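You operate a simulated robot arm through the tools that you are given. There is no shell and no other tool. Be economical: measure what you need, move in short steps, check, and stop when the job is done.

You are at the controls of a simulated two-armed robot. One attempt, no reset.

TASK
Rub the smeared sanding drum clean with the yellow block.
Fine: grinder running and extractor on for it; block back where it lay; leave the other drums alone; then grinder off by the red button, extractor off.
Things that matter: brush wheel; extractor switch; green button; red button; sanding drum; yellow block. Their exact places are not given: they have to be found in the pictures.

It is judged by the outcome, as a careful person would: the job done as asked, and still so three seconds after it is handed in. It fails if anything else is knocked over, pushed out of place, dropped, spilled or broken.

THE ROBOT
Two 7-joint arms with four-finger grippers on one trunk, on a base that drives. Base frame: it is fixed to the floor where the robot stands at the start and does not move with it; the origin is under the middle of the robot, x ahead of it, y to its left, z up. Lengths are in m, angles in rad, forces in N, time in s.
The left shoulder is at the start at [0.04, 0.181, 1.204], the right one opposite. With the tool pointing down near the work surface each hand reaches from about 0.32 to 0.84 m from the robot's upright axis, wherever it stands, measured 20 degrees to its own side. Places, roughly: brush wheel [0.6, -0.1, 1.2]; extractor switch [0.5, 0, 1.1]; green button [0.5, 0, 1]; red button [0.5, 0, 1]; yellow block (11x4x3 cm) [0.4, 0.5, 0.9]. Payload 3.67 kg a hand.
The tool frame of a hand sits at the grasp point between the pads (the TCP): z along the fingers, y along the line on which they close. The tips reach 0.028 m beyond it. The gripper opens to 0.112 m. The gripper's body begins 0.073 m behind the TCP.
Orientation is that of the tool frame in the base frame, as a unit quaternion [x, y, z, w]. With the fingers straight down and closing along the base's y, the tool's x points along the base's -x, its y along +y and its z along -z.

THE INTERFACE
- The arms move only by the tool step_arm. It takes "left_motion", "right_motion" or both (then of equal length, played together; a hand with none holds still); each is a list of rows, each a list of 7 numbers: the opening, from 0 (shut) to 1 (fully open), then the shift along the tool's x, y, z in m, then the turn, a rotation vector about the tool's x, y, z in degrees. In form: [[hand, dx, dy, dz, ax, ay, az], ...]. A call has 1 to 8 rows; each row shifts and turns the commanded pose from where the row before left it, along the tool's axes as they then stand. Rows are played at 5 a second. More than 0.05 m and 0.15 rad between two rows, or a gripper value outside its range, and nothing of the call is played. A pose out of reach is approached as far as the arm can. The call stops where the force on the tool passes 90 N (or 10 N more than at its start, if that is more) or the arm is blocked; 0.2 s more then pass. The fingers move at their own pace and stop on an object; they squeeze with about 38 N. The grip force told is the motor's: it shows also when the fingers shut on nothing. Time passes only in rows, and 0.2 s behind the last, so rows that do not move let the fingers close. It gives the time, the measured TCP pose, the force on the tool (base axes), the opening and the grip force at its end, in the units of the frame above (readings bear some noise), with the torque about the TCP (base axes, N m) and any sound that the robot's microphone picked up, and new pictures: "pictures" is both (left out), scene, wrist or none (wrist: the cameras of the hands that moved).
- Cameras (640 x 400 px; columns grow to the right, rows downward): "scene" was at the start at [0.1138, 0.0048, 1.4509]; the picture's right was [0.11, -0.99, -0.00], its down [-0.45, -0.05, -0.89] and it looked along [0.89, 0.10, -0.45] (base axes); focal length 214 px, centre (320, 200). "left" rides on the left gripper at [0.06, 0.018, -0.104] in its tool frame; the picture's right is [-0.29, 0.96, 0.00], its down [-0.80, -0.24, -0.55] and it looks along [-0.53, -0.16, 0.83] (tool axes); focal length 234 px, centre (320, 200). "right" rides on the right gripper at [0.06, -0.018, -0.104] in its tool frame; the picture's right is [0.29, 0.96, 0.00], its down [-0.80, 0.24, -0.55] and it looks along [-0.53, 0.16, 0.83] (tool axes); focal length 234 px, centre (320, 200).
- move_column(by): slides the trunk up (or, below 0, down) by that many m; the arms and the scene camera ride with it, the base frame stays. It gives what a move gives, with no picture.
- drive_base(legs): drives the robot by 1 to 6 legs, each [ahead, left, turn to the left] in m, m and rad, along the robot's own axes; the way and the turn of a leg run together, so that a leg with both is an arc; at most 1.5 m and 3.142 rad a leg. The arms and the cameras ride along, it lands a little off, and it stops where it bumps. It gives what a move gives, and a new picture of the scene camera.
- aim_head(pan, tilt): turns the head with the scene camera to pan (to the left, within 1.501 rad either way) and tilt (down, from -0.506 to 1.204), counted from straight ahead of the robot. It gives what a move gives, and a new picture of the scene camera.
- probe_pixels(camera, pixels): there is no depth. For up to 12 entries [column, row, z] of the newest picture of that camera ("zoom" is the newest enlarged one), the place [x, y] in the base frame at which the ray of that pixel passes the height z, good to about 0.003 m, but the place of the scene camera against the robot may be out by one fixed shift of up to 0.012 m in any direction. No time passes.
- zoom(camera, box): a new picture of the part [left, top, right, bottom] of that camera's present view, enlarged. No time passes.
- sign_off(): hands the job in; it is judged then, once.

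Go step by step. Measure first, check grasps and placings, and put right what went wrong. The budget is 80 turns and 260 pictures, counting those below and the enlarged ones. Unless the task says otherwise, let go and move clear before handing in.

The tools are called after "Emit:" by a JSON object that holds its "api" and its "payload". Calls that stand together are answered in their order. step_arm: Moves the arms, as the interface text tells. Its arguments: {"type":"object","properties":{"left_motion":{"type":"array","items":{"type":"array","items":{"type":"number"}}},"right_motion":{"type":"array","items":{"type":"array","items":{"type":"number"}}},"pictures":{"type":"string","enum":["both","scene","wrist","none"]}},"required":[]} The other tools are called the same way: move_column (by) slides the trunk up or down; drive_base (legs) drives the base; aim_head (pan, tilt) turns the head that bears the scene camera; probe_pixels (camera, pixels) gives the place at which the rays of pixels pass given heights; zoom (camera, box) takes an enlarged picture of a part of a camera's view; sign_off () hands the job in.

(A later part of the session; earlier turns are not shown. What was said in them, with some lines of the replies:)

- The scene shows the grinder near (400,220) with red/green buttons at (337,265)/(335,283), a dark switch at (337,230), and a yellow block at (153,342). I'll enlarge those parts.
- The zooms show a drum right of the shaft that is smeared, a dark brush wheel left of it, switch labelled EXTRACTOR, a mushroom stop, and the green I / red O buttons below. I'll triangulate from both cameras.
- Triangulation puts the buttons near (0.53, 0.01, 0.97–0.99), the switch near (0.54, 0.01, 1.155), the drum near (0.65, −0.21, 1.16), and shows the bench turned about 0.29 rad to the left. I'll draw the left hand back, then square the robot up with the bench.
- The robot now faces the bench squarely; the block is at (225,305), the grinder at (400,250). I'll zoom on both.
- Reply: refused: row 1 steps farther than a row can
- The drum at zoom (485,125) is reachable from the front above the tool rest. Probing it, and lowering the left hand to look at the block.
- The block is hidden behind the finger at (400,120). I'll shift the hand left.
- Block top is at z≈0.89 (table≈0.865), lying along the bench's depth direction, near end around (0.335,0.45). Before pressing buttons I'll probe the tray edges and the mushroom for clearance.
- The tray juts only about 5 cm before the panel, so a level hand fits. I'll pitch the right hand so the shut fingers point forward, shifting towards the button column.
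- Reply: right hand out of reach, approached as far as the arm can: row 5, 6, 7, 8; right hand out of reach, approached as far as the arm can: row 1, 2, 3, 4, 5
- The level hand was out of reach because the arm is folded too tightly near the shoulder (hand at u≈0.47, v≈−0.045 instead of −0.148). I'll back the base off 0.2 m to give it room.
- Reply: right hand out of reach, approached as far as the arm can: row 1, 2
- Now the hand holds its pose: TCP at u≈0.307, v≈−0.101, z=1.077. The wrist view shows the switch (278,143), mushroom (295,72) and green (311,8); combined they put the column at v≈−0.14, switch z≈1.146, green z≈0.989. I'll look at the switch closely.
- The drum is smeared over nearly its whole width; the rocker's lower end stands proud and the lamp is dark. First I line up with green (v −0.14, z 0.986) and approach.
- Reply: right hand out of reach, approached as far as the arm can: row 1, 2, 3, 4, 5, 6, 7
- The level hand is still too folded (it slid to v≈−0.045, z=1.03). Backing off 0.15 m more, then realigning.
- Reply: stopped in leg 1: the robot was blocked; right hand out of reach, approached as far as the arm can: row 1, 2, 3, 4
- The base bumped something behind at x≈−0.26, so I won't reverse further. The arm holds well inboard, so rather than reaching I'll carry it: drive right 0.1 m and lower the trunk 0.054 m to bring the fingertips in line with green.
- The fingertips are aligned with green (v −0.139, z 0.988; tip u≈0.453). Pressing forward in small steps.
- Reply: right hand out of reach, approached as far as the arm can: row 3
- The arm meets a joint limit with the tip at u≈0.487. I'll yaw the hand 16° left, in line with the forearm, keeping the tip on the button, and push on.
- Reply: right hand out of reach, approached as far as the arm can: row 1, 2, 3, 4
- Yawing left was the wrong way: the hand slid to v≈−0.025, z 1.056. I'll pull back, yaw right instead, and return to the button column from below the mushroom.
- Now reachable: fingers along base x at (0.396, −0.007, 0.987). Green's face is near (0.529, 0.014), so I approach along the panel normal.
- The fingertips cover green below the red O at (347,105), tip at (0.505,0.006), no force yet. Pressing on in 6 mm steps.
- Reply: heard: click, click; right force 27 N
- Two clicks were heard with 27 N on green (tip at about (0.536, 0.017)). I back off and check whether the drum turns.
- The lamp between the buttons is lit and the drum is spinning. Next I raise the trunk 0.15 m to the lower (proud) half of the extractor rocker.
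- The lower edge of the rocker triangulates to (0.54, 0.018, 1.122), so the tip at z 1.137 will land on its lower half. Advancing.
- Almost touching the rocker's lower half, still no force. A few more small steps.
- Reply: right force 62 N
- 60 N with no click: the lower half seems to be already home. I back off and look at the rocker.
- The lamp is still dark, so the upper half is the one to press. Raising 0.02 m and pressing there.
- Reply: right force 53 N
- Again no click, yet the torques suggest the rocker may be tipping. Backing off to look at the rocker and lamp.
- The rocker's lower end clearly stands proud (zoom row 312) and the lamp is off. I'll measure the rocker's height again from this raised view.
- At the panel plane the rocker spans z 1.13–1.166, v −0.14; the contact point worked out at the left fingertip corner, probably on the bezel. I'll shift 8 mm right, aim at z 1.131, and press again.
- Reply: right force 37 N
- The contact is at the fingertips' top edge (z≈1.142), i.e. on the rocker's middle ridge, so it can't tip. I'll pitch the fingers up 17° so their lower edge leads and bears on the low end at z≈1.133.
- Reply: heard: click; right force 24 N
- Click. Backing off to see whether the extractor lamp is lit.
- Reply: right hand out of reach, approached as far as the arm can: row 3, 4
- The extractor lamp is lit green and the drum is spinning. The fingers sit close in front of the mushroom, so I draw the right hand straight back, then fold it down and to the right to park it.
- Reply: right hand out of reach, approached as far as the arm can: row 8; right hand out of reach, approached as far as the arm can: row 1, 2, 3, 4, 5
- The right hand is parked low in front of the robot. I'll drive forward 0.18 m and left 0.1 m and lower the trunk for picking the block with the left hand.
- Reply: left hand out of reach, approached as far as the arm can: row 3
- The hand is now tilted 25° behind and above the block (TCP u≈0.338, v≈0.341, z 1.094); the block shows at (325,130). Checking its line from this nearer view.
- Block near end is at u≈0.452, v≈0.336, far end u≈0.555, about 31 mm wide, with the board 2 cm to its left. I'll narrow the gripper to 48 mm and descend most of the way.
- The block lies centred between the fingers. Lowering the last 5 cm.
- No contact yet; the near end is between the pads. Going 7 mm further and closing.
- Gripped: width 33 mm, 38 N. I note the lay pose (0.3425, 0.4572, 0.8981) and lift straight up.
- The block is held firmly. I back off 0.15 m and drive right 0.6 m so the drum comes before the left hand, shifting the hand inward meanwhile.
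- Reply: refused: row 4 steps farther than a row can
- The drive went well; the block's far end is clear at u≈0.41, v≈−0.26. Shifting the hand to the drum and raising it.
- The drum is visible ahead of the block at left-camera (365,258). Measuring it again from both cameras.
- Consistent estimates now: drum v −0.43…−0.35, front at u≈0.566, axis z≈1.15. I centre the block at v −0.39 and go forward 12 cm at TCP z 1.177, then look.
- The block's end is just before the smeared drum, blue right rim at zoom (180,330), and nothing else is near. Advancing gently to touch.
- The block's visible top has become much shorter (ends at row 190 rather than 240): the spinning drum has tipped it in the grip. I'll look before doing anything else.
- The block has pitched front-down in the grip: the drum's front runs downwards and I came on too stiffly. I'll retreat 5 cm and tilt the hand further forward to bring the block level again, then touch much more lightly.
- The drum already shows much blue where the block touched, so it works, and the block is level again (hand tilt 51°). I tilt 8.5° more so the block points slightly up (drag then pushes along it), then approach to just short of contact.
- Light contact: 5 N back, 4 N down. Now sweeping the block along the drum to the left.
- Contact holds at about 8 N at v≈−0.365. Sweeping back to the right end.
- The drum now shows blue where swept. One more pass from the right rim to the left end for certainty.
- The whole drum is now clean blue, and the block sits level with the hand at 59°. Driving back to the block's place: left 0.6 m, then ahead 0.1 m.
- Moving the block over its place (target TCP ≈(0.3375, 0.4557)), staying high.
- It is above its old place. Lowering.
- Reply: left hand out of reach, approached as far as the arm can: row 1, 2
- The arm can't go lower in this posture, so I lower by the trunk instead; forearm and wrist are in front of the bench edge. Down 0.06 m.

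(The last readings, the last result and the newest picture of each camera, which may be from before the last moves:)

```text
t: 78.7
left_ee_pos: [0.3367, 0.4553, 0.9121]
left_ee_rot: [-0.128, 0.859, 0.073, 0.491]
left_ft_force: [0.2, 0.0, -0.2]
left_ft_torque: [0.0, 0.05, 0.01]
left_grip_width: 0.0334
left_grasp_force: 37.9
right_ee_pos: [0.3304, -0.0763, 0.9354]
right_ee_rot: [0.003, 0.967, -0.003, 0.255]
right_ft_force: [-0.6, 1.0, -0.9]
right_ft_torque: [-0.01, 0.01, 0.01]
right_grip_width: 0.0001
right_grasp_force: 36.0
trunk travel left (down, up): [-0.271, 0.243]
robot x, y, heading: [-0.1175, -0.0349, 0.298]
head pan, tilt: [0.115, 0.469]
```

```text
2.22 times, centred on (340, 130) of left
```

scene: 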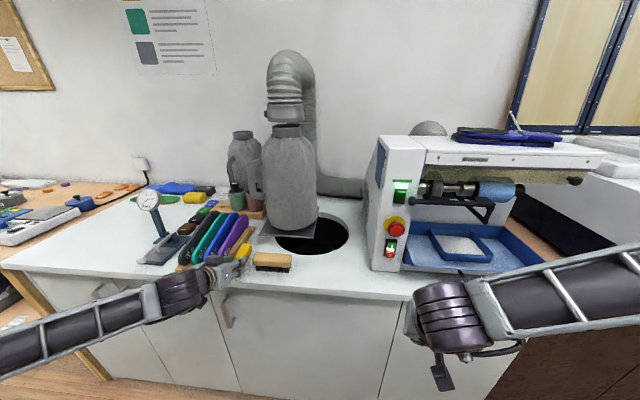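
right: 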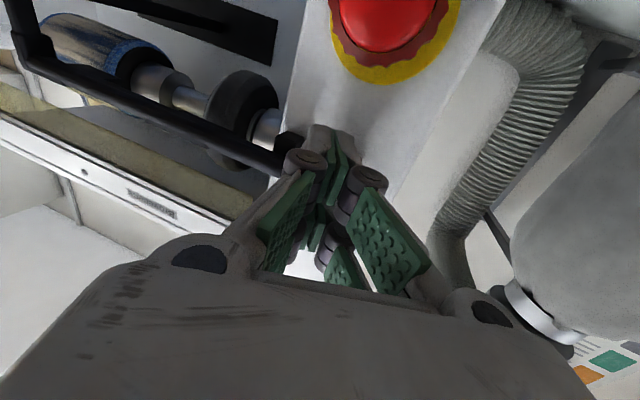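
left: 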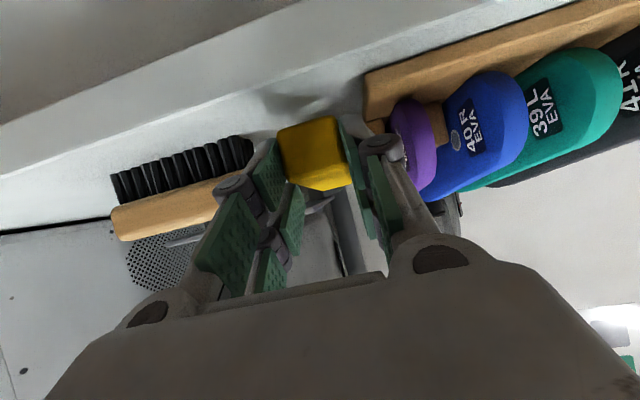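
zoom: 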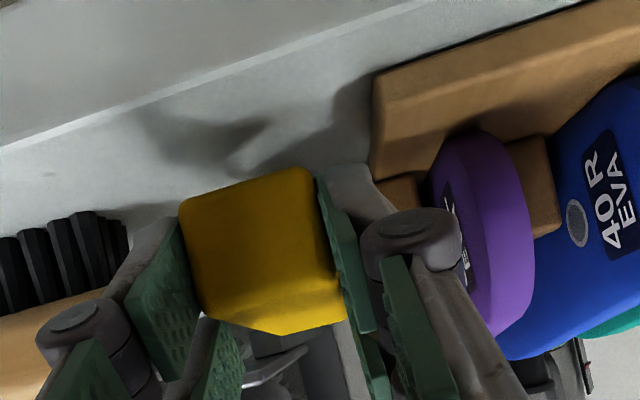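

Near the table now (TCP 0.912). Lowering in small trunk steps, watching the force.

Emit:
{"api": "move_column", "payload": {"by": -0.013}}

Emit:
{"api": "move_column", "payload": {"by": -0.004}}

Emit:
{"api": "zoom", "payload": {"camera": "scene", "box": [190, 210, 310, 300]}}

```text
t: 79.3
left_ee_pos: [0.3376, 0.4547, 0.8999]
left_ee_rot: [-0.128, 0.858, 0.072, 0.492]
left_ft_force: [0.4, -0.8, -1.1]
left_ft_torque: [0.0, 0.05, 0.02]
left_grip_width: 0.0335
left_grasp_force: 38.3
right_ee_pos: [0.3307, -0.0779, 0.923]
right_ee_rot: [0.003, 0.967, -0.003, 0.255]
right_ft_force: [0.4, -0.3, 0.0]
right_ft_torque: [-0.01, 0.01, 0.0]
right_grip_width: 0.0
right_grasp_force: 35.6
trunk travel left (down, up): [-0.258, 0.256]
robot x, y, heading: [-0.1191, -0.0339, 0.291]
head pan, tilt: [0.115, 0.469]
```

```text
t: 79.8
left_ee_pos: [0.3364, 0.4559, 0.8979]
left_ee_rot: [-0.127, 0.858, 0.073, 0.492]
left_ft_force: [-0.9, 0.1, 7.2]
left_ft_torque: [-0.13, 0.05, -0.03]
left_grip_width: 0.0334
left_grasp_force: 38.0
right_ee_pos: [0.3311, -0.0771, 0.9184]
right_ee_rot: [0.004, 0.967, -0.004, 0.256]
right_ft_force: [0.2, -0.5, -0.2]
right_ft_torque: [0.0, 0.01, 0.01]
right_grip_width: 0.0
right_grasp_force: 36.1
trunk travel left (down, up): [-0.254, 0.26]
robot x, y, heading: [-0.1194, -0.0343, 0.297]
head pan, tilt: [0.115, 0.469]
```

```text
4.44 times, centred on (250, 255) of scene
```

zoom: 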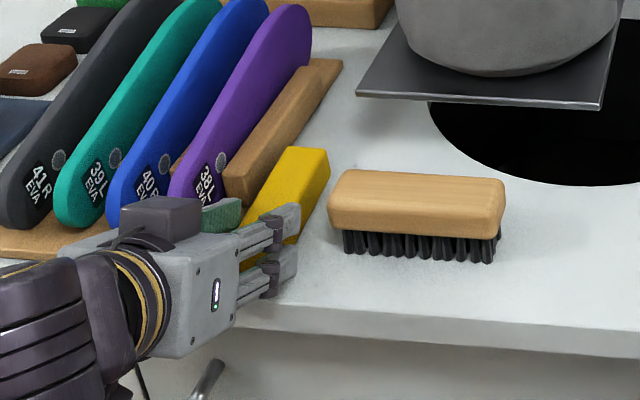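

Touched the table (8 N). Before letting go, I check the far end's position against the original (far corners were about (0.436,0.471) and (0.426,0.500)).

Emit:
{"api": "probe_pixels", "payload": {"camera": "zoom", "pixels": [[290, 148, 0.893], [327, 152, 0.893], [335, 172, 0.91], [503, 182, 0.91]]}}

Emit:
{"api": "zoom", "payload": {"camera": "left", "box": [220, 60, 460, 240]}}

```text
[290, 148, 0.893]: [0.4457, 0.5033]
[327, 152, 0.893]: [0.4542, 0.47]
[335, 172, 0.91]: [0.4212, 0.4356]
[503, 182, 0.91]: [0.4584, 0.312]
```

```text
2.22 times, centred on (340, 150) of left
```

zoom: 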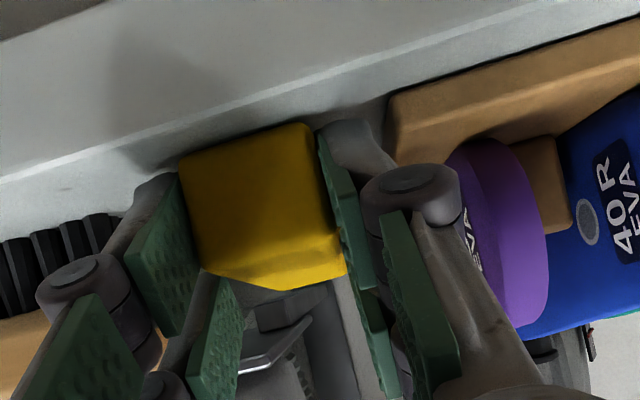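

Within about 5 mm of the original spot, front possibly a few mm high. I lower the front by 2° and open the fingers a little.

Emit:
{"api": "step_arm", "payload": {"left_motion": [[0, 0.002, 0, -0.0034, 0, 2, 0], [0, 0, 0, 0, 0, 0, 0], [0.4, 0, 0, 0, 0, 0, 0], [0.4, 0, 0, 0, 0, 0, 0]], "pictures": "both"}}

Emit:
{"api": "zoom", "payload": {"camera": "scene", "box": [190, 210, 310, 300]}}

Emit:
{"api": "zoom", "payload": {"camera": "left", "box": [220, 60, 460, 240]}}

```text
t: 80.8
left_ee_pos: [0.333, 0.4541, 0.8951]
left_ee_rot: [-0.129, 0.867, 0.071, 0.476]
left_ft_force: [2.2, -0.2, 6.7]
left_ft_torque: [-0.03, -0.09, -0.01]
left_grip_width: 0.0446
left_grasp_force: 0.0
right_ee_pos: [0.3316, -0.0765, 0.9182]
right_ee_rot: [0.005, 0.967, -0.004, 0.257]
right_ft_force: [-0.6, 1.0, 0.2]
right_ft_torque: [0.02, 0.02, -0.02]
right_grip_width: 0.0
right_grasp_force: 35.3
trunk travel left (down, up): [-0.254, 0.26]
robot x, y, heading: [-0.1171, -0.0359, 0.296]
head pan, tilt: [0.115, 0.469]
```

scene: 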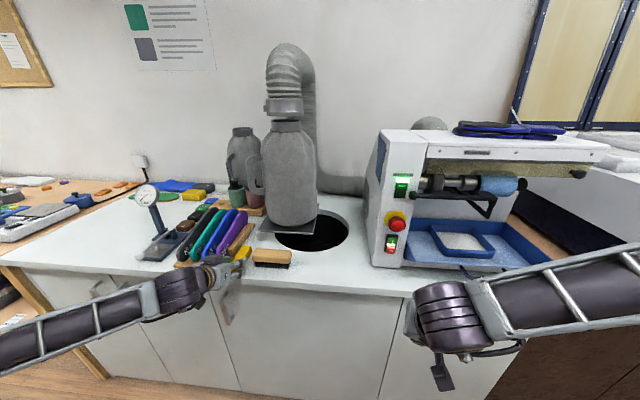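
left: 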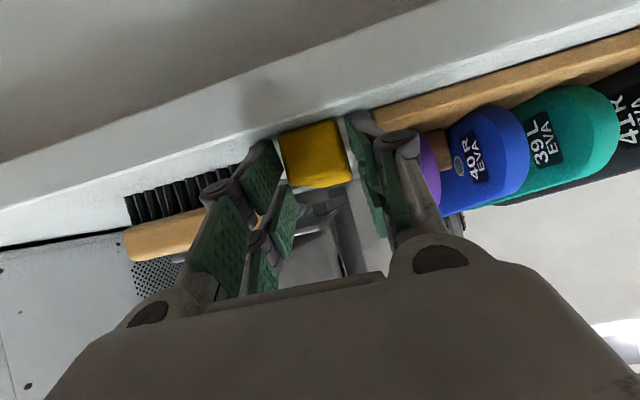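

```text
4.44 times, centred on (250, 255) of scene
```

zoom: 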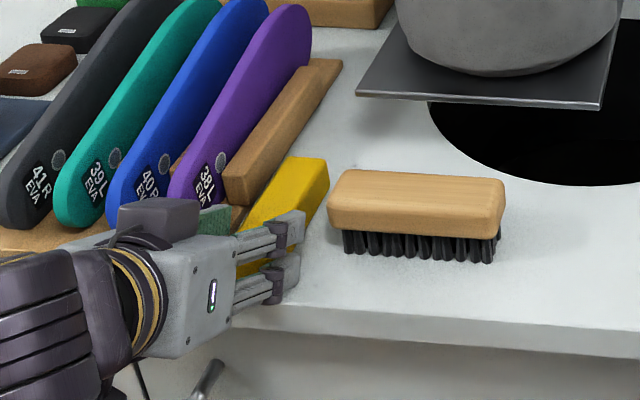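

```text
2.22 times, centred on (340, 150) of left
```

zoom: 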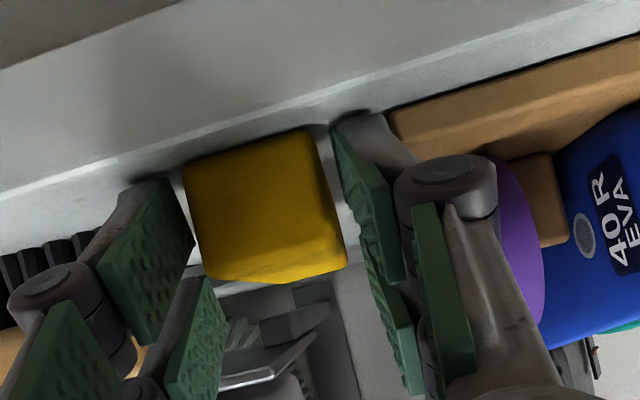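

The block is free and flat. Withdrawing the hand back along the fingers.

Emit:
{"api": "step_arm", "payload": {"left_motion": [[0.4, 0, 0, -0.02, 0, 0, 0], [0.4, 0, 0, -0.04, 0, 0, 0], [0.4, 0, 0, -0.04, 0, 0, 0], [0.4, 0, 0, -0.04, 0, 0, 0]], "pictures": "both"}}

Emit:
{"api": "zoom", "payload": {"camera": "scene", "box": [190, 210, 310, 300]}}

```text
t: 81.8
left_ee_pos: [0.2643, 0.4436, 0.9521]
left_ee_rot: [-0.129, 0.867, 0.069, 0.476]
left_ft_force: [-0.4, -0.1, 0.1]
left_ft_torque: [0.02, 0.0, -0.01]
left_grip_width: 0.0447
left_grasp_force: 0.0
left hand out of reach, approached as far as the arm can: row 3, 4
right_ee_pos: [0.3314, -0.0768, 0.9179]
right_ee_rot: [0.004, 0.967, -0.003, 0.255]
right_ft_force: [-0.3, -1.1, -1.3]
right_ft_torque: [-0.02, 0.0, 0.04]
right_grip_width: 0.0001
right_grasp_force: 35.6
trunk travel left (down, up): [-0.254, 0.26]
robot x, y, heading: [-0.1134, -0.0324, 0.295]
head pan, tilt: [0.115, 0.469]
```

scene: 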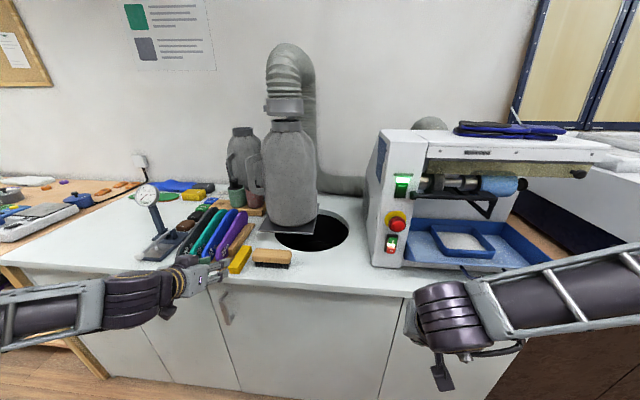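
left: 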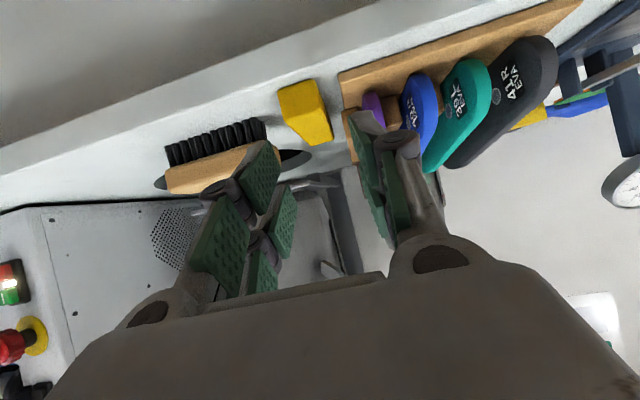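

```text
4.44 times, centred on (250, 255) of scene
```

zoom: 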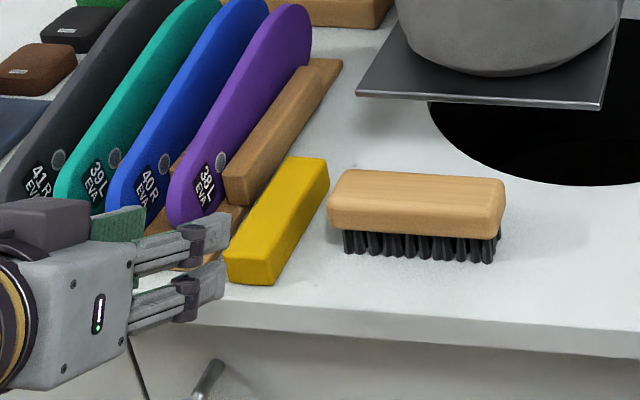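

The block lies flat again beside the brush. I check its place against the original corners.

Emit:
{"api": "probe_pixels", "payload": {"camera": "zoom", "pixels": [[291, 158, 0.893], [327, 161, 0.893], [228, 253, 0.893], [275, 258, 0.893]]}}

Emit:
{"api": "move_column", "payload": {"by": 0.06}}

```text
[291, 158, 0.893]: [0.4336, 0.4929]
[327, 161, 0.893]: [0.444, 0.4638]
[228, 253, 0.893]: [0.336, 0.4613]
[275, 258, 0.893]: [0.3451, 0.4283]
```

```text
t: 82.8
left_ee_pos: [0.2648, 0.444, 1.0132]
left_ee_rot: [-0.129, 0.867, 0.07, 0.476]
left_ft_force: [-0.2, -0.3, -0.5]
left_ft_torque: [-0.03, 0.0, -0.02]
left_grip_width: 0.0446
left_grasp_force: 0.2
right_ee_pos: [0.3299, -0.0767, 0.9774]
right_ee_rot: [0.003, 0.967, -0.003, 0.255]
right_ft_force: [0.0, 0.5, -0.5]
right_ft_torque: [0.0, 0.02, 0.0]
right_grip_width: 0.0
right_grasp_force: 35.6
trunk travel left (down, up): [-0.314, 0.2]
robot x, y, heading: [-0.1204, -0.034, 0.297]
head pan, tilt: [0.115, 0.469]
```

The block is within about 4 mm of where it lay. Now the off-switching: I drive back to the stance from which the right hand worked, raise the trunk a bit and point the right fingers forward again.

Emit:
{"api": "drive_base", "payload": {"legs": [[-0.12, -0.1, 0]]}}

Emit:
{"api": "move_column", "payload": {"by": 0.09}}

Emit:
{"api": "step_arm", "payload": {"right_motion": [[0, 0, 0.02, 0.03, 0, -8.5, 0], [0, 0, 0.03, 0.03, 0, -8.5, 0], [0, 0, 0.03, 0.03, 0, -8.5, 0], [0, 0, 0.03, 0.03, 0, -8.5, 0], [0, 0, 0.03, 0.03, 0, -8.5, 0], [0, 0, 0.03, 0.02, 0, -8.5, 0], [0, 0, 0.02, 0.02, 0, -8.5, 0]], "pictures": "both"}}

```text
t: 84.2
left_ee_pos: [0.1795, 0.3117, 1.0124]
left_ee_rot: [-0.129, 0.867, 0.07, 0.476]
left_ft_force: [0.1, 0.0, 0.0]
left_ft_torque: [-0.02, -0.02, 0.01]
left_grip_width: 0.0447
left_grasp_force: 0.1
right_ee_pos: [0.2447, -0.2083, 0.9787]
right_ee_rot: [0.004, 0.967, -0.005, 0.256]
right_ft_force: [-1.4, -0.6, 0.5]
right_ft_torque: [-0.02, 0.03, -0.01]
right_grip_width: 0.0
right_grasp_force: 35.7
trunk travel left (down, up): [-0.314, 0.2]
robot x, y, heading: [-0.2014, -0.1635, 0.292]
head pan, tilt: [0.115, 0.469]
```

scene: 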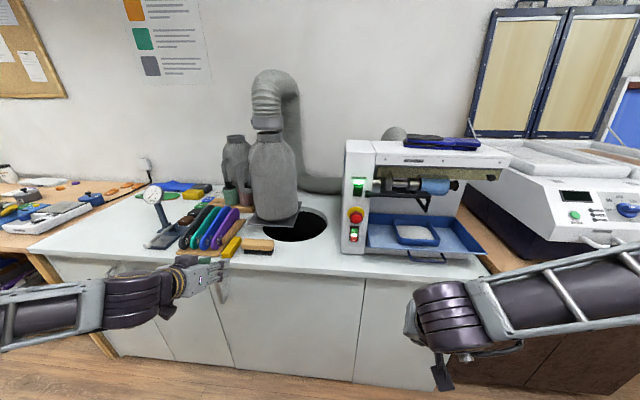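

```text
t: 85.5
left_ee_pos: [0.1786, 0.3102, 1.1036]
left_ee_rot: [-0.129, 0.867, 0.071, 0.476]
left_ft_force: [-0.5, -0.4, -0.6]
left_ft_torque: [-0.03, 0.01, -0.01]
left_grip_width: 0.0448
left_grasp_force: 0.0
right_ee_pos: [0.2451, -0.2091, 1.0683]
right_ee_rot: [0.004, 0.966, -0.003, 0.257]
right_ft_force: [0.0, 0.4, 0.4]
right_ft_torque: [0.03, -0.01, -0.06]
right_grip_width: 0.0
right_grasp_force: 35.5
trunk travel left (down, up): [-0.404, 0.11]
robot x, y, heading: [-0.2042, -0.1643, 0.298]
head pan, tilt: [0.115, 0.469]
```

```text
t: 87.0
left_ee_pos: [0.1805, 0.3111, 1.1019]
left_ee_rot: [-0.13, 0.867, 0.071, 0.476]
left_ft_force: [0.3, 0.4, 0.0]
left_ft_torque: [-0.01, -0.02, -0.03]
left_grip_width: 0.0447
left_grasp_force: 0.1
right_ee_pos: [0.3924, -0.0193, 0.9568]
right_ee_rot: [0.002, 0.711, -0.005, 0.703]
right_ft_force: [0.3, -0.8, -0.1]
right_ft_torque: [0.01, -0.01, -0.01]
right_grip_width: 0.0
right_grasp_force: 35.7
trunk travel left (down, up): [-0.404, 0.11]
robot x, y, heading: [-0.205, -0.1645, 0.298]
head pan, tilt: [0.115, 0.469]
```

scene: 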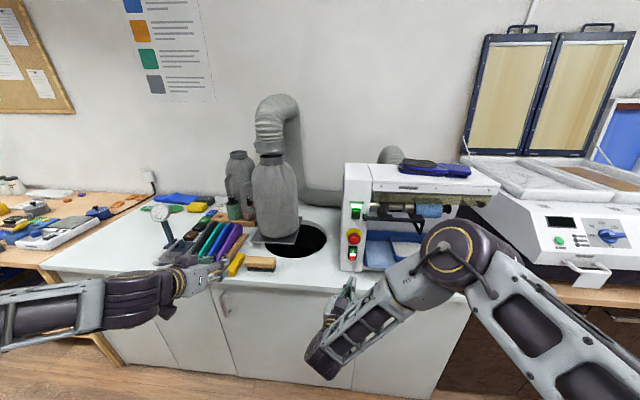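
right: 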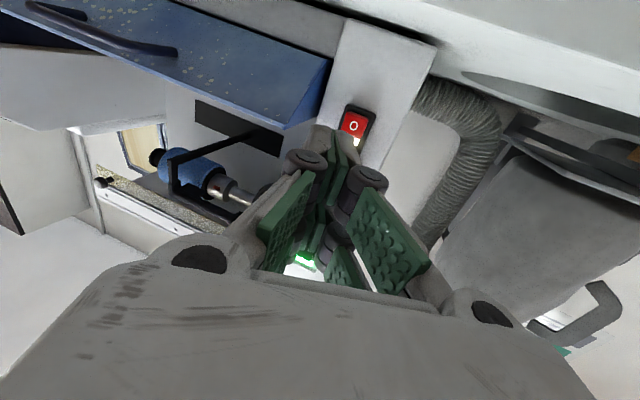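

The fingers are level at (0.392, −0.019, 0.957); red O triangulates to (0.53, 0.016, 0.953). Approaching along the panel normal, 3 mm lower.

Emit:
{"api": "step_arm", "payload": {"right_motion": [[0, 0.003, 0.0136, 0.0383, 0, 0, 0], [0, 0, 0.0116, 0.0383, 0, 0, 0], [0, 0, 0.0044, 0.0144, 0, 0, 0], [0, 0, 0.0023, 0.0077, 0, 0, 0]], "pictures": "wrist"}}

```text
t: 88.0
left_ee_pos: [0.1801, 0.3124, 1.1027]
left_ee_rot: [-0.129, 0.867, 0.07, 0.476]
left_ft_force: [0.7, -0.3, 0.1]
left_ft_torque: [0.01, -0.02, 0.0]
left_grip_width: 0.045
left_grasp_force: 0.1
right_ee_pos: [0.4912, 0.0098, 0.9531]
right_ee_rot: [0.001, 0.713, -0.005, 0.701]
right_ft_force: [-0.3, 0.1, 0.2]
right_ft_torque: [0.0, -0.02, -0.03]
right_grip_width: 0.0
right_grasp_force: 35.6
trunk travel left (down, up): [-0.404, 0.11]
robot x, y, heading: [-0.2023, -0.1667, 0.294]
head pan, tilt: [0.115, 0.469]
```

right: 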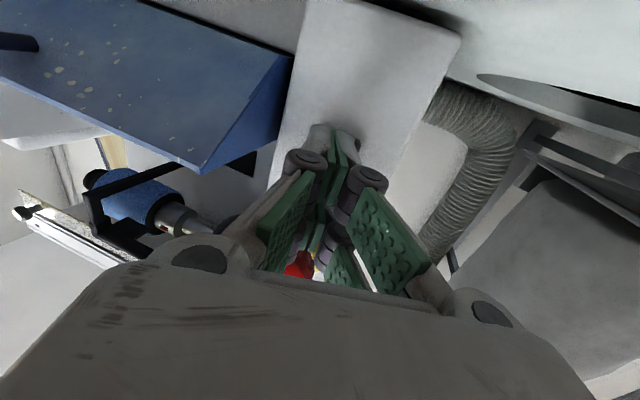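

Emit:
{"api": "step_arm", "payload": {"right_motion": [[0, 0, 0.0012, 0.0038, 0, 0, 0], [0, 0, 0.0012, 0.0038, 0, 0, 0], [0, 0, 0.0012, 0.0038, 0, 0, 0], [0, 0, 0.0009, 0.0029, 0, 0, 0]], "pictures": "none"}}

```text
t: 89.0
left_ee_pos: [0.1793, 0.3106, 1.1034]
left_ee_rot: [-0.129, 0.867, 0.07, 0.477]
left_ft_force: [0.0, 0.7, 0.6]
left_ft_torque: [-0.01, 0.02, 0.01]
left_grip_width: 0.0451
left_grasp_force: 0.1
right_ee_pos: [0.5045, 0.0139, 0.9528]
right_ee_rot: [0.002, 0.712, -0.006, 0.702]
right_ft_force: [-3.9, -1.7, 0.6]
right_ft_torque: [0.01, -0.05, 0.02]
right_grip_width: 0.0002
right_grasp_force: 35.7
trunk travel left (down, up): [-0.404, 0.11]
robot x, y, heading: [-0.2018, -0.1666, 0.292]
head pan, tilt: [0.115, 0.469]
heard: click, click
```

Two clicks at light contact. Backing off and checking the lamp and the drum.

Emit:
{"api": "step_arm", "payload": {"right_motion": [[0, 0, -0.006, -0.0191, 0, 0, 0], [0, 0, -0.0087, -0.0287, 0, 0, 0], [0, 0, -0.0087, -0.0287, 0, 0, 0], [0, 0, 0, 0, 0, 0, 0]], "pictures": "both"}}

Emit:
{"api": "zoom", "payload": {"camera": "scene", "box": [330, 170, 470, 280]}}

Emit:
{"api": "zoom", "payload": {"camera": "right", "box": [100, 90, 400, 270]}}

```text
t: 90.0
left_ee_pos: [0.18, 0.3116, 1.102]
left_ee_rot: [-0.128, 0.867, 0.069, 0.476]
left_ft_force: [0.6, -0.4, -0.1]
left_ft_torque: [0.01, 0.0, 0.02]
left_grip_width: 0.0445
left_grasp_force: 0.0
right_ee_pos: [0.4285, -0.0116, 0.954]
right_ee_rot: [0.003, 0.713, -0.007, 0.701]
right_ft_force: [0.1, 0.9, -0.1]
right_ft_torque: [0.02, -0.03, 0.0]
right_grip_width: 0.0
right_grasp_force: 36.0
trunk travel left (down, up): [-0.404, 0.11]
robot x, y, heading: [-0.2027, -0.1668, 0.295]
head pan, tilt: [0.115, 0.469]
```

scene: 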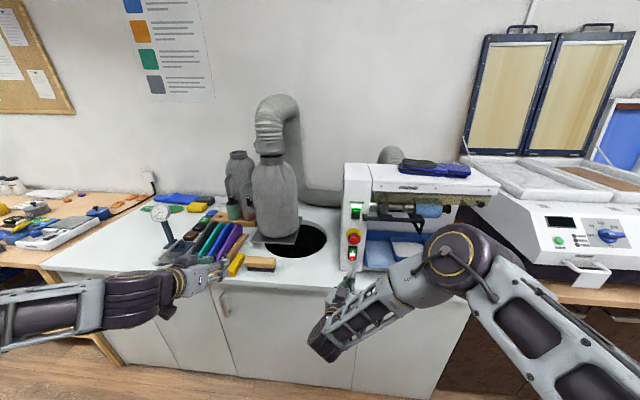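
right: 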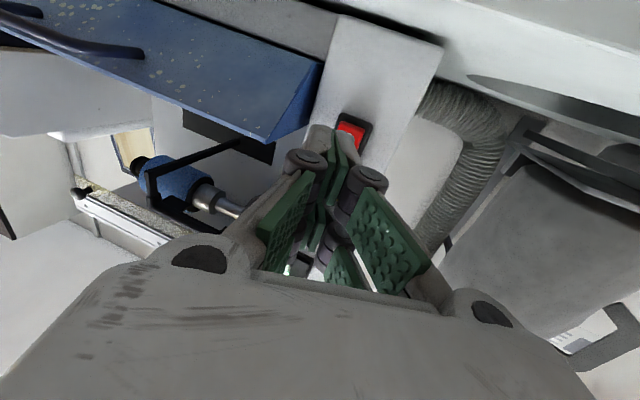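

```text
3.64 times, centred on (400, 225) of scene
```

zoom: 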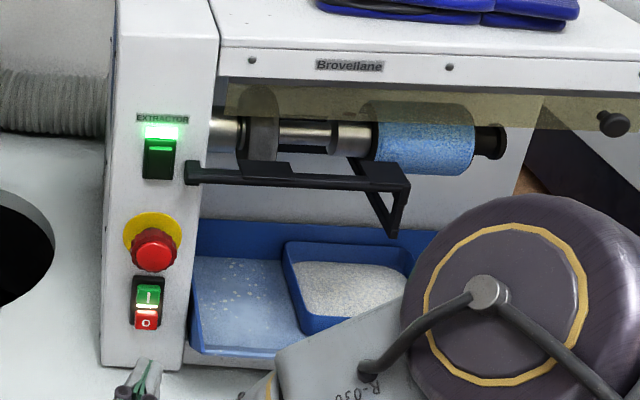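

```text
2.13 times, centred on (250, 180) of right
```

zoom: 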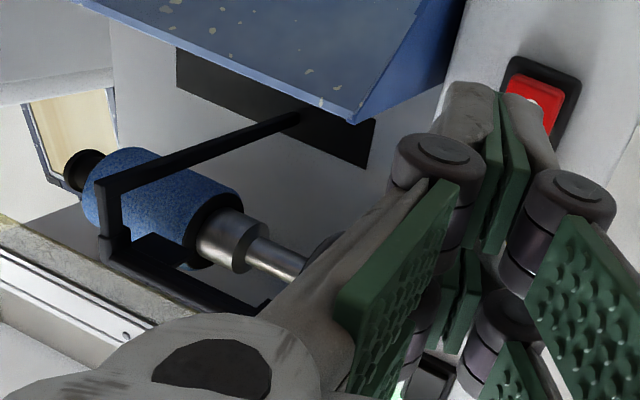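

I need to judge whether the lamp between the buttons is still lit.

Emit:
{"api": "zoom", "payload": {"camera": "scene", "box": [340, 230, 370, 265]}}

Emit:
{"api": "step_arm", "payload": {"right_motion": [[0, 0, -0.0058, -0.0192, 0, 0, 0], [0, 0, 0, 0, 0, 0, 0], [0, 0, 0, 0, 0, 0, 0], [0, 0, 0, 0, 0, 0, 0]], "pictures": "both"}}

Emit:
{"api": "zoom", "payload": {"camera": "scene", "box": [380, 190, 460, 230]}}

Emit:
{"api": "zoom", "payload": {"camera": "right", "box": [290, 80, 410, 180]}}

```text
11.43 times, centred on (355, 248) of scene
```

zoom: 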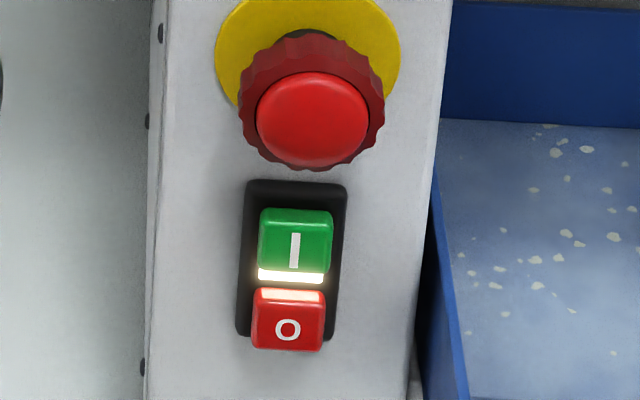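

```text
t: 91.0
left_ee_pos: [0.1791, 0.3109, 1.1029]
left_ee_rot: [-0.129, 0.867, 0.07, 0.476]
left_ft_force: [0.3, -0.3, -0.1]
left_ft_torque: [0.02, 0.0, -0.01]
left_grip_width: 0.0449
left_grasp_force: 0.1
right_ee_pos: [0.4097, -0.0159, 0.9539]
right_ee_rot: [0.002, 0.712, -0.006, 0.702]
right_ft_force: [0.4, -0.3, 0.9]
right_ft_torque: [0.01, -0.03, -0.01]
right_grip_width: 0.0
right_grasp_force: 35.6
trunk travel left (down, up): [-0.404, 0.11]
robot x, y, heading: [-0.2041, -0.1693, 0.291]
head pan, tilt: [0.115, 0.469]
```

scene: 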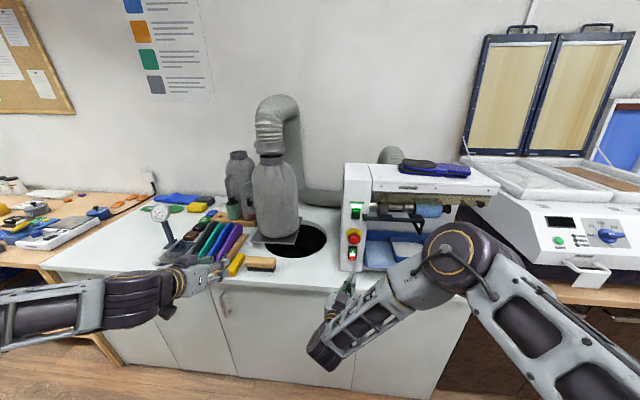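
right: 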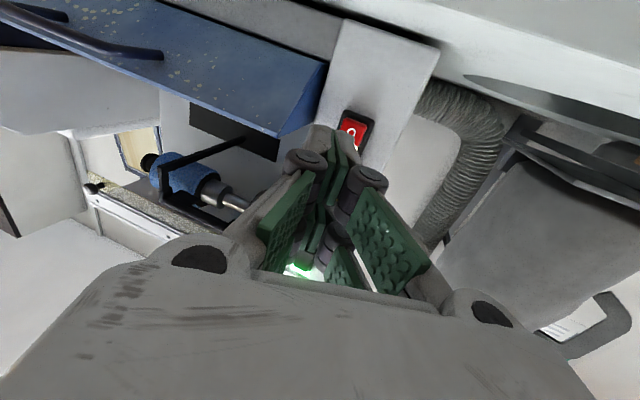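

```text
8.00 times, centred on (420, 210) of scene
```

zoom: 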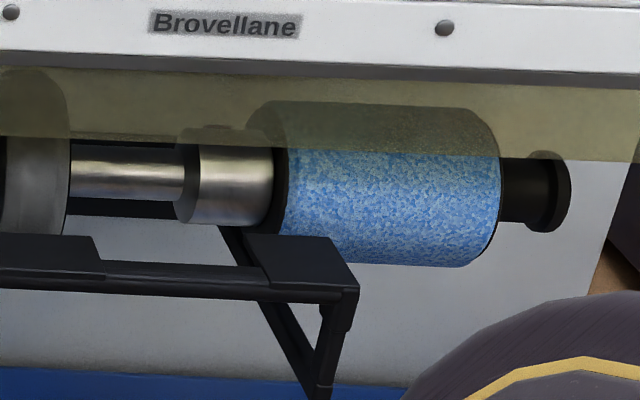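

```text
4.00 times, centred on (350, 130) of right
```

zoom: 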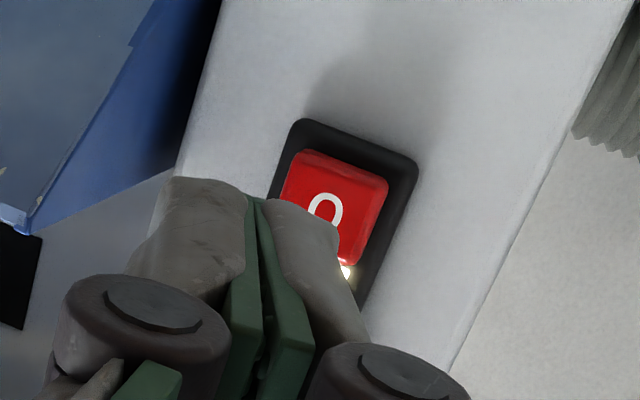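

The lamp is still lit, so the press was too shallow. Pressing O again, deeper.

Emit:
{"api": "step_arm", "payload": {"right_motion": [[0, 0, 0.0116, 0.0383, 0, 0, 0], [0, 0, 0.0116, 0.0383, 0, 0, 0], [0, 0, 0.0023, 0.0077, 0, 0, 0], [0, 0, 0.0017, 0.0057, 0, 0, 0], [0, 0, 0.0015, 0.0048, 0, 0, 0], [0, 0, 0.0012, 0.0038, 0, 0, 0], [0, 0, 0.0006, 0.0019, 0, 0, 0]], "pictures": "wrist"}}

```text
t: 92.7
left_ee_pos: [0.177, 0.3101, 1.1039]
left_ee_rot: [-0.128, 0.867, 0.07, 0.477]
left_ft_force: [-0.6, -0.1, -0.3]
left_ft_torque: [-0.03, 0.01, -0.01]
left_grip_width: 0.0449
left_grasp_force: 0.1
right_ee_pos: [0.507, 0.014, 0.9517]
right_ee_rot: [0.002, 0.713, -0.006, 0.701]
right_ft_force: [-13.9, -5.4, -1.2]
right_ft_torque: [0.07, -0.18, 0.0]
right_grip_width: 0.0
right_grasp_force: 35.8
trunk travel left (down, up): [-0.404, 0.11]
robot x, y, heading: [-0.2018, -0.1631, 0.289]
head pan, tilt: [0.115, 0.469]
heard: click, click
```

right: 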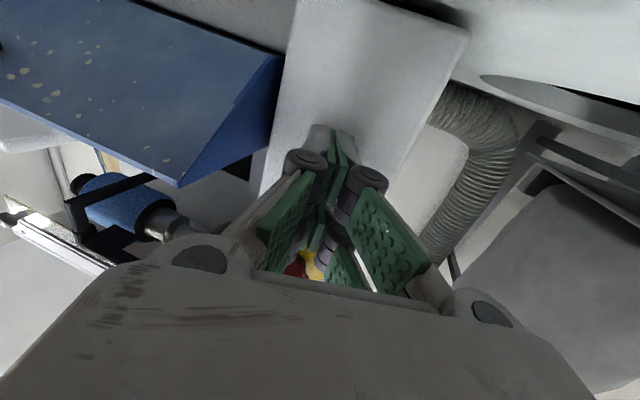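

Two clicks again: the torque puts the contact about 1.5 cm high, so the fingertips likely catch green after red. I'll back off, check, and come in lower.

Emit:
{"api": "step_arm", "payload": {"right_motion": [[0, 0, -0.006, -0.0191, 0, 0, 0], [0, 0, -0.0087, -0.0287, 0, 0, 0], [0, 0.01, -0.0087, -0.0287, 0, 0, 0], [0, 0, -0.0058, -0.0192, 0, 0, 0]], "pictures": "both"}}

Emit:
{"api": "zoom", "payload": {"camera": "scene", "box": [340, 230, 370, 265]}}

```text
t: 93.7
left_ee_pos: [0.1782, 0.3119, 1.102]
left_ee_rot: [-0.129, 0.867, 0.07, 0.476]
left_ft_force: [-0.1, -0.2, 0.2]
left_ft_torque: [0.01, 0.01, -0.01]
left_grip_width: 0.0448
left_grasp_force: 0.1
right_ee_pos: [0.4135, -0.0136, 0.9452]
right_ee_rot: [0.002, 0.712, -0.005, 0.702]
right_ft_force: [0.2, 0.0, -0.2]
right_ft_torque: [0.01, 0.0, 0.01]
right_grip_width: 0.0001
right_grasp_force: 36.1
trunk travel left (down, up): [-0.404, 0.11]
robot x, y, heading: [-0.2043, -0.1618, 0.297]
head pan, tilt: [0.115, 0.469]
```

scene: 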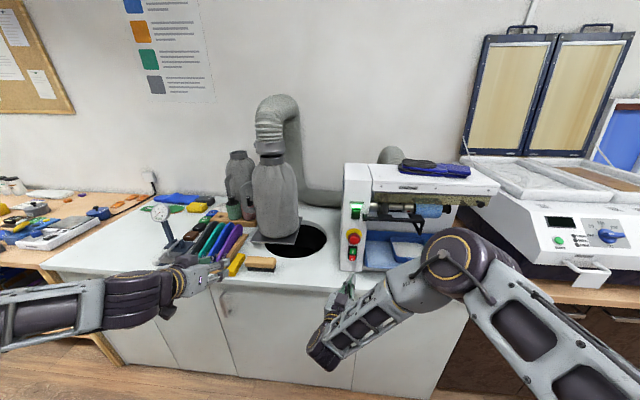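
right: 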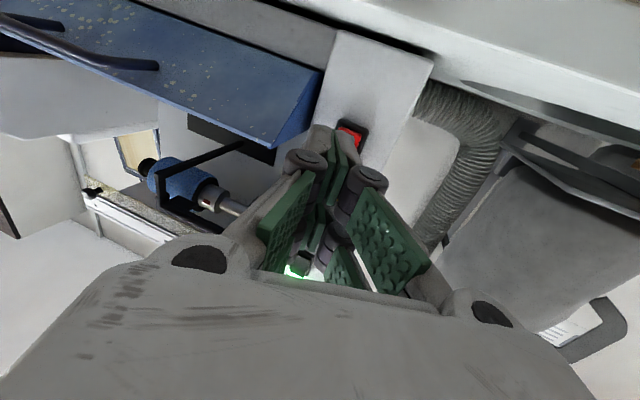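

```text
11.43 times, centred on (355, 248) of scene
```

zoom: 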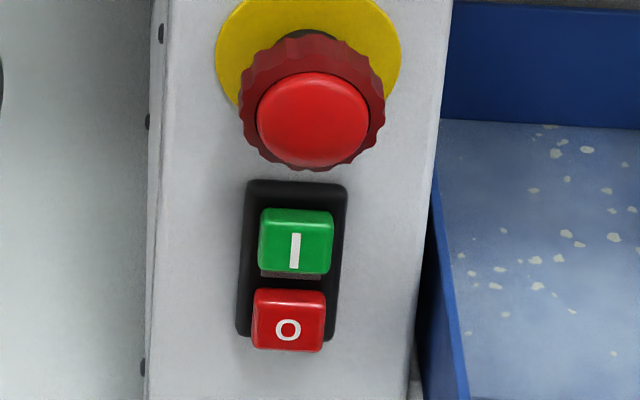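

The lamp is out: the grinder is off. Now the extractor: I raise the hand to the rocker's upper half, pitched up so the lower fingertip edge leads there.

Emit:
{"api": "move_column", "payload": {"by": 0.105}}

Emit:
{"api": "step_arm", "payload": {"right_motion": [[0, -0.04, 0, 0, 0, 0, 0], [0, -0.04, 0, 0, 0, 0, 0], [0, -0.029, 0, 0, 0, 0, 0], [0, 0, 0, 0, 0, -8.5, 0], [0, 0, 0, 0, 0, -8.5, 0]], "pictures": "both"}}

Emit:
{"api": "zoom", "payload": {"camera": "scene", "box": [330, 190, 400, 260]}}

```text
t: 95.0
left_ee_pos: [0.1798, 0.3109, 1.2084]
left_ee_rot: [-0.129, 0.867, 0.07, 0.476]
left_ft_force: [-0.3, 0.0, -0.2]
left_ft_torque: [0.01, -0.01, 0.0]
left_grip_width: 0.0446
left_grasp_force: 0.1
right_ee_pos: [0.4129, -0.014, 1.0483]
right_ee_rot: [0.002, 0.712, -0.006, 0.702]
right_ft_force: [-0.2, 0.4, 0.3]
right_ft_torque: [-0.01, 0.03, 0.0]
right_grip_width: 0.0
right_grasp_force: 35.7
trunk travel left (down, up): [-0.509, 0.005]
robot x, y, heading: [-0.1995, -0.1652, 0.291]
head pan, tilt: [0.115, 0.469]
```

```text
t: 96.2
left_ee_pos: [0.1817, 0.3105, 1.2074]
left_ee_rot: [-0.128, 0.868, 0.07, 0.475]
left_ft_force: [0.1, -0.2, -0.8]
left_ft_torque: [-0.02, 0.0, -0.01]
left_grip_width: 0.0447
left_grasp_force: 0.1
right_ee_pos: [0.4187, -0.0121, 1.1574]
right_ee_rot: [0.001, 0.601, -0.006, 0.799]
right_ft_force: [0.0, 0.4, 0.6]
right_ft_torque: [-0.01, 0.02, 0.02]
right_grip_width: 0.0
right_grasp_force: 35.4
trunk travel left (down, up): [-0.509, 0.005]
robot x, y, heading: [-0.2023, -0.167, 0.294]
head pan, tilt: [0.115, 0.469]
```

scene: 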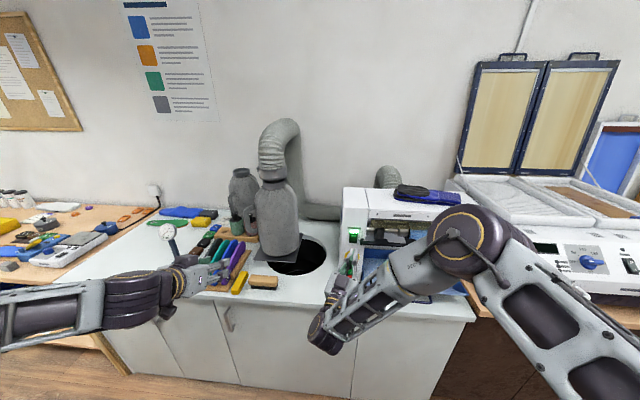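
right: 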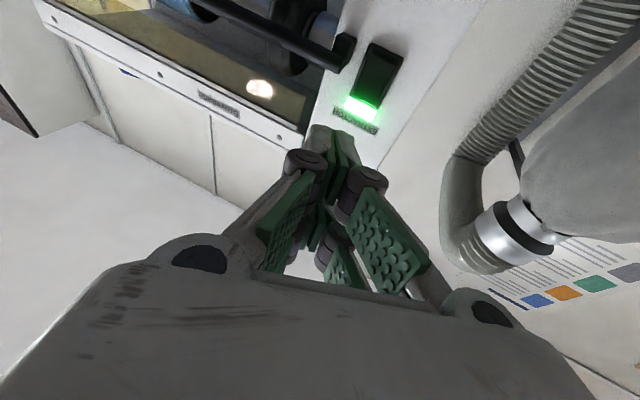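

```text
5.71 times, centred on (365, 225) of scene
5 turns are left
```

zoom: 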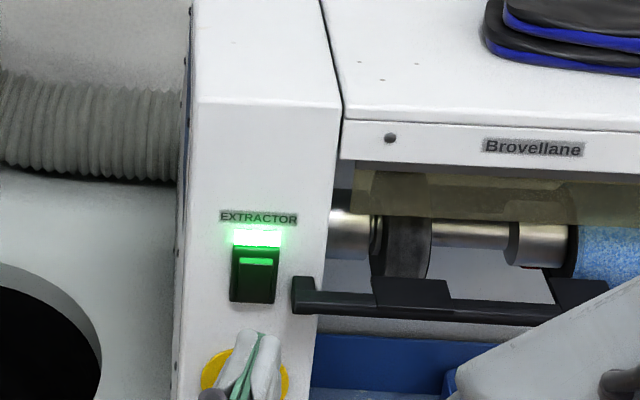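

Only a few turns are left. Pressing the rocker's upper half and backing off in one go.

Emit:
{"api": "step_arm", "payload": {"right_motion": [[0, 0.0113, 0.009, 0.0384, 0, 0, 0], [0, 0.0099, 0.008, 0.0336, 0, 0, 0], [0, 0.0022, 0.002, 0.0077, 0, 0, 0], [0, 0.0011, 0.001, 0.0038, 0, 0, 0], [0, 0.0011, 0.001, 0.0038, 0, 0, 0], [0, 0.0008, 0.0008, 0.0029, 0, 0, 0], [0, 0.0006, 0.0006, 0.0019, 0, 0, 0]], "pictures": "none"}}

Emit:
{"api": "step_arm", "payload": {"right_motion": [[0, -0.0056, -0.006, -0.0192, 0, 0, 0], [0, -0.0113, -0.009, -0.0384, 0, 0, 0], [0, -0.0113, -0.009, -0.0384, 0, 0, 0]], "pictures": "both"}}

Emit:
{"api": "zoom", "payload": {"camera": "scene", "box": [330, 190, 400, 260]}}

```text
t: 97.8
left_ee_pos: [0.178, 0.3103, 1.2078]
left_ee_rot: [-0.128, 0.867, 0.07, 0.477]
left_ft_force: [0.0, 0.2, -0.2]
left_ft_torque: [0.0, 0.02, 0.02]
left_grip_width: 0.0449
left_grasp_force: 0.1
right_ee_pos: [0.5043, 0.0175, 1.1671]
right_ee_rot: [0.004, 0.604, -0.008, 0.797]
right_ft_force: [-9.0, -4.1, -1.9]
right_ft_torque: [-0.09, 0.2, -0.04]
right_grip_width: 0.0
right_grasp_force: 35.8
right hand out of reach, approached as far as the arm can: row 2, 4, 7
trunk travel left (down, up): [-0.509, 0.005]
robot x, y, heading: [-0.2005, -0.1614, 0.291]
head pan, tilt: [0.115, 0.469]
heard: click
```

```text
t: 98.6
left_ee_pos: [0.1793, 0.3114, 1.2073]
left_ee_rot: [-0.129, 0.867, 0.071, 0.477]
left_ft_force: [0.2, 0.3, -0.7]
left_ft_torque: [-0.02, -0.02, 0.0]
left_grip_width: 0.0448
left_grasp_force: 0.2
right_ee_pos: [0.4044, -0.0024, 1.1669]
right_ee_rot: [0.001, 0.6, -0.006, 0.8]
right_ft_force: [0.7, 1.0, -0.4]
right_ft_torque: [0.0, 0.03, 0.01]
right_grip_width: 0.0002
right_grasp_force: 35.7
trunk travel left (down, up): [-0.509, 0.005]
robot x, y, heading: [-0.2032, -0.1665, 0.295]
head pan, tilt: [0.115, 0.469]
```

scene: 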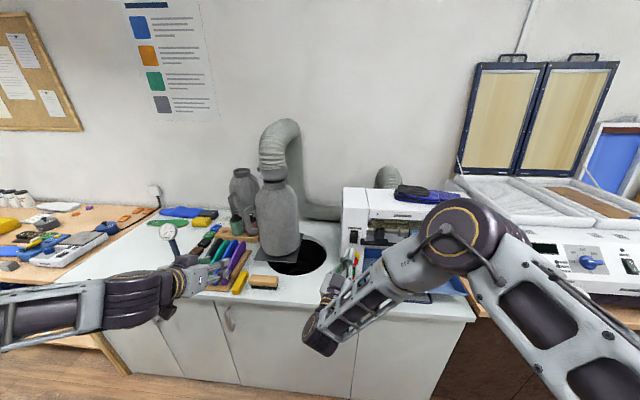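
right: 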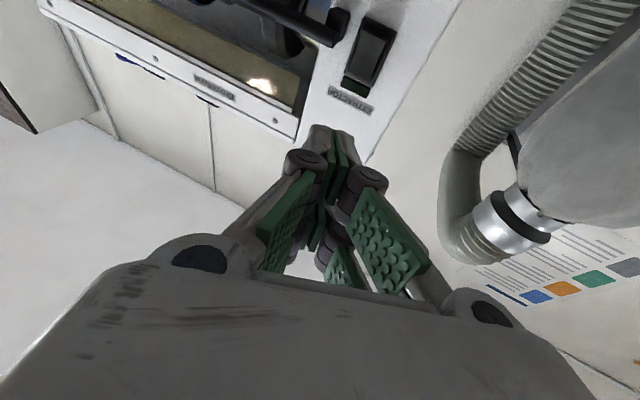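

```text
5.71 times, centred on (365, 225) of scene
4 turns are left
```

zoom: 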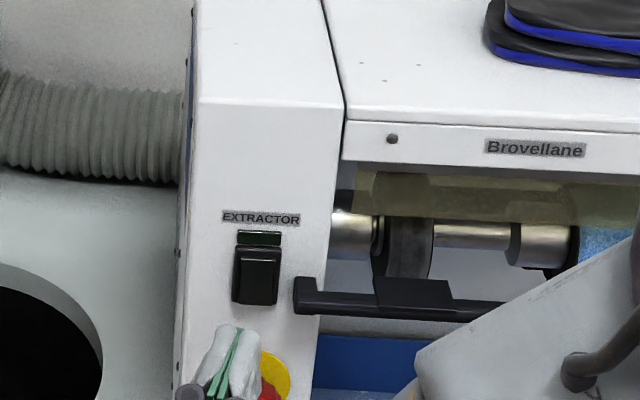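

The extractor clicked off and its lamp is dark. I draw the hand clear and take a last look at the grinder lamp and block.

Emit:
{"api": "step_arm", "payload": {"right_motion": [[0, 0, -0.01, -0.04, 0, 0, 0], [0, 0, -0.01, -0.04, 0, 0, 0]], "pictures": "scene"}}

Emit:
{"api": "zoom", "payload": {"camera": "scene", "box": [210, 190, 450, 310]}}

```text
t: 99.2
left_ee_pos: [0.1789, 0.3117, 1.207]
left_ee_rot: [-0.129, 0.867, 0.07, 0.477]
left_ft_force: [-0.5, -0.8, -0.2]
left_ft_torque: [0.0, 0.01, -0.02]
left_grip_width: 0.0448
left_grasp_force: 0.0
right_ee_pos: [0.3606, -0.007, 1.1581]
right_ee_rot: [-0.001, 0.603, -0.005, 0.797]
right_ft_force: [0.2, -0.4, 1.3]
right_ft_torque: [-0.03, -0.01, 0.02]
right_grip_width: 0.0
right_grasp_force: 35.7
right hand out of reach, approached as far as the arm can: row 2
trunk travel left (down, up): [-0.509, 0.005]
robot x, y, heading: [-0.2029, -0.1668, 0.292]
head pan, tilt: [0.115, 0.469]
```

scene: 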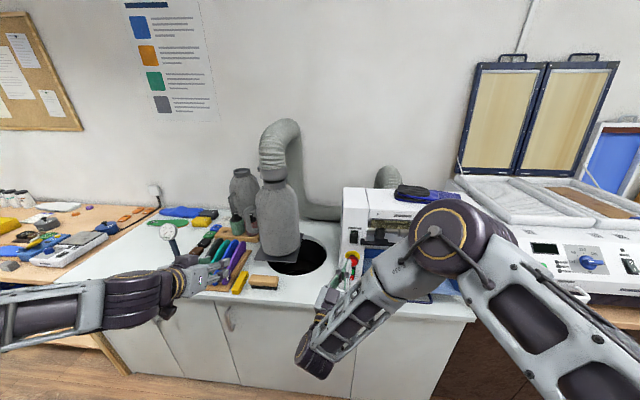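

```text
2.67 times, centred on (330, 250) of scene
3 turns are left
```

zoom: 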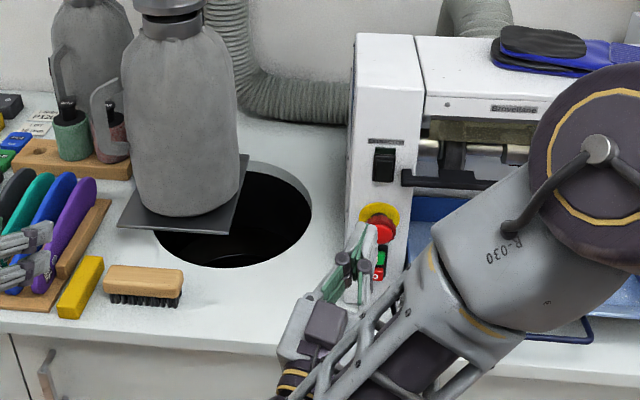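

Both lamps are dark, the drum is clean, the block lies in its place and both hands are clear. Handing in.

Emit:
{"api": "sign_off", "payload": {}}

```text
The job is handed in.
```

The sanding drum is rubbed clean, with the grinder running and the extractor on while I did it. The yellow block is back within about 4 mm of where it lay. The grinder was then switched off by the red O button and the extractor at its switch, and the other drums were not touched.

- **Base bump:** early on, while reversing, the base bumped something behind the robot. I never looked back to see what it was or whether it moved.
- **Red button:** it took two presses to stop the grinder. After the first, the lamp was still lit.
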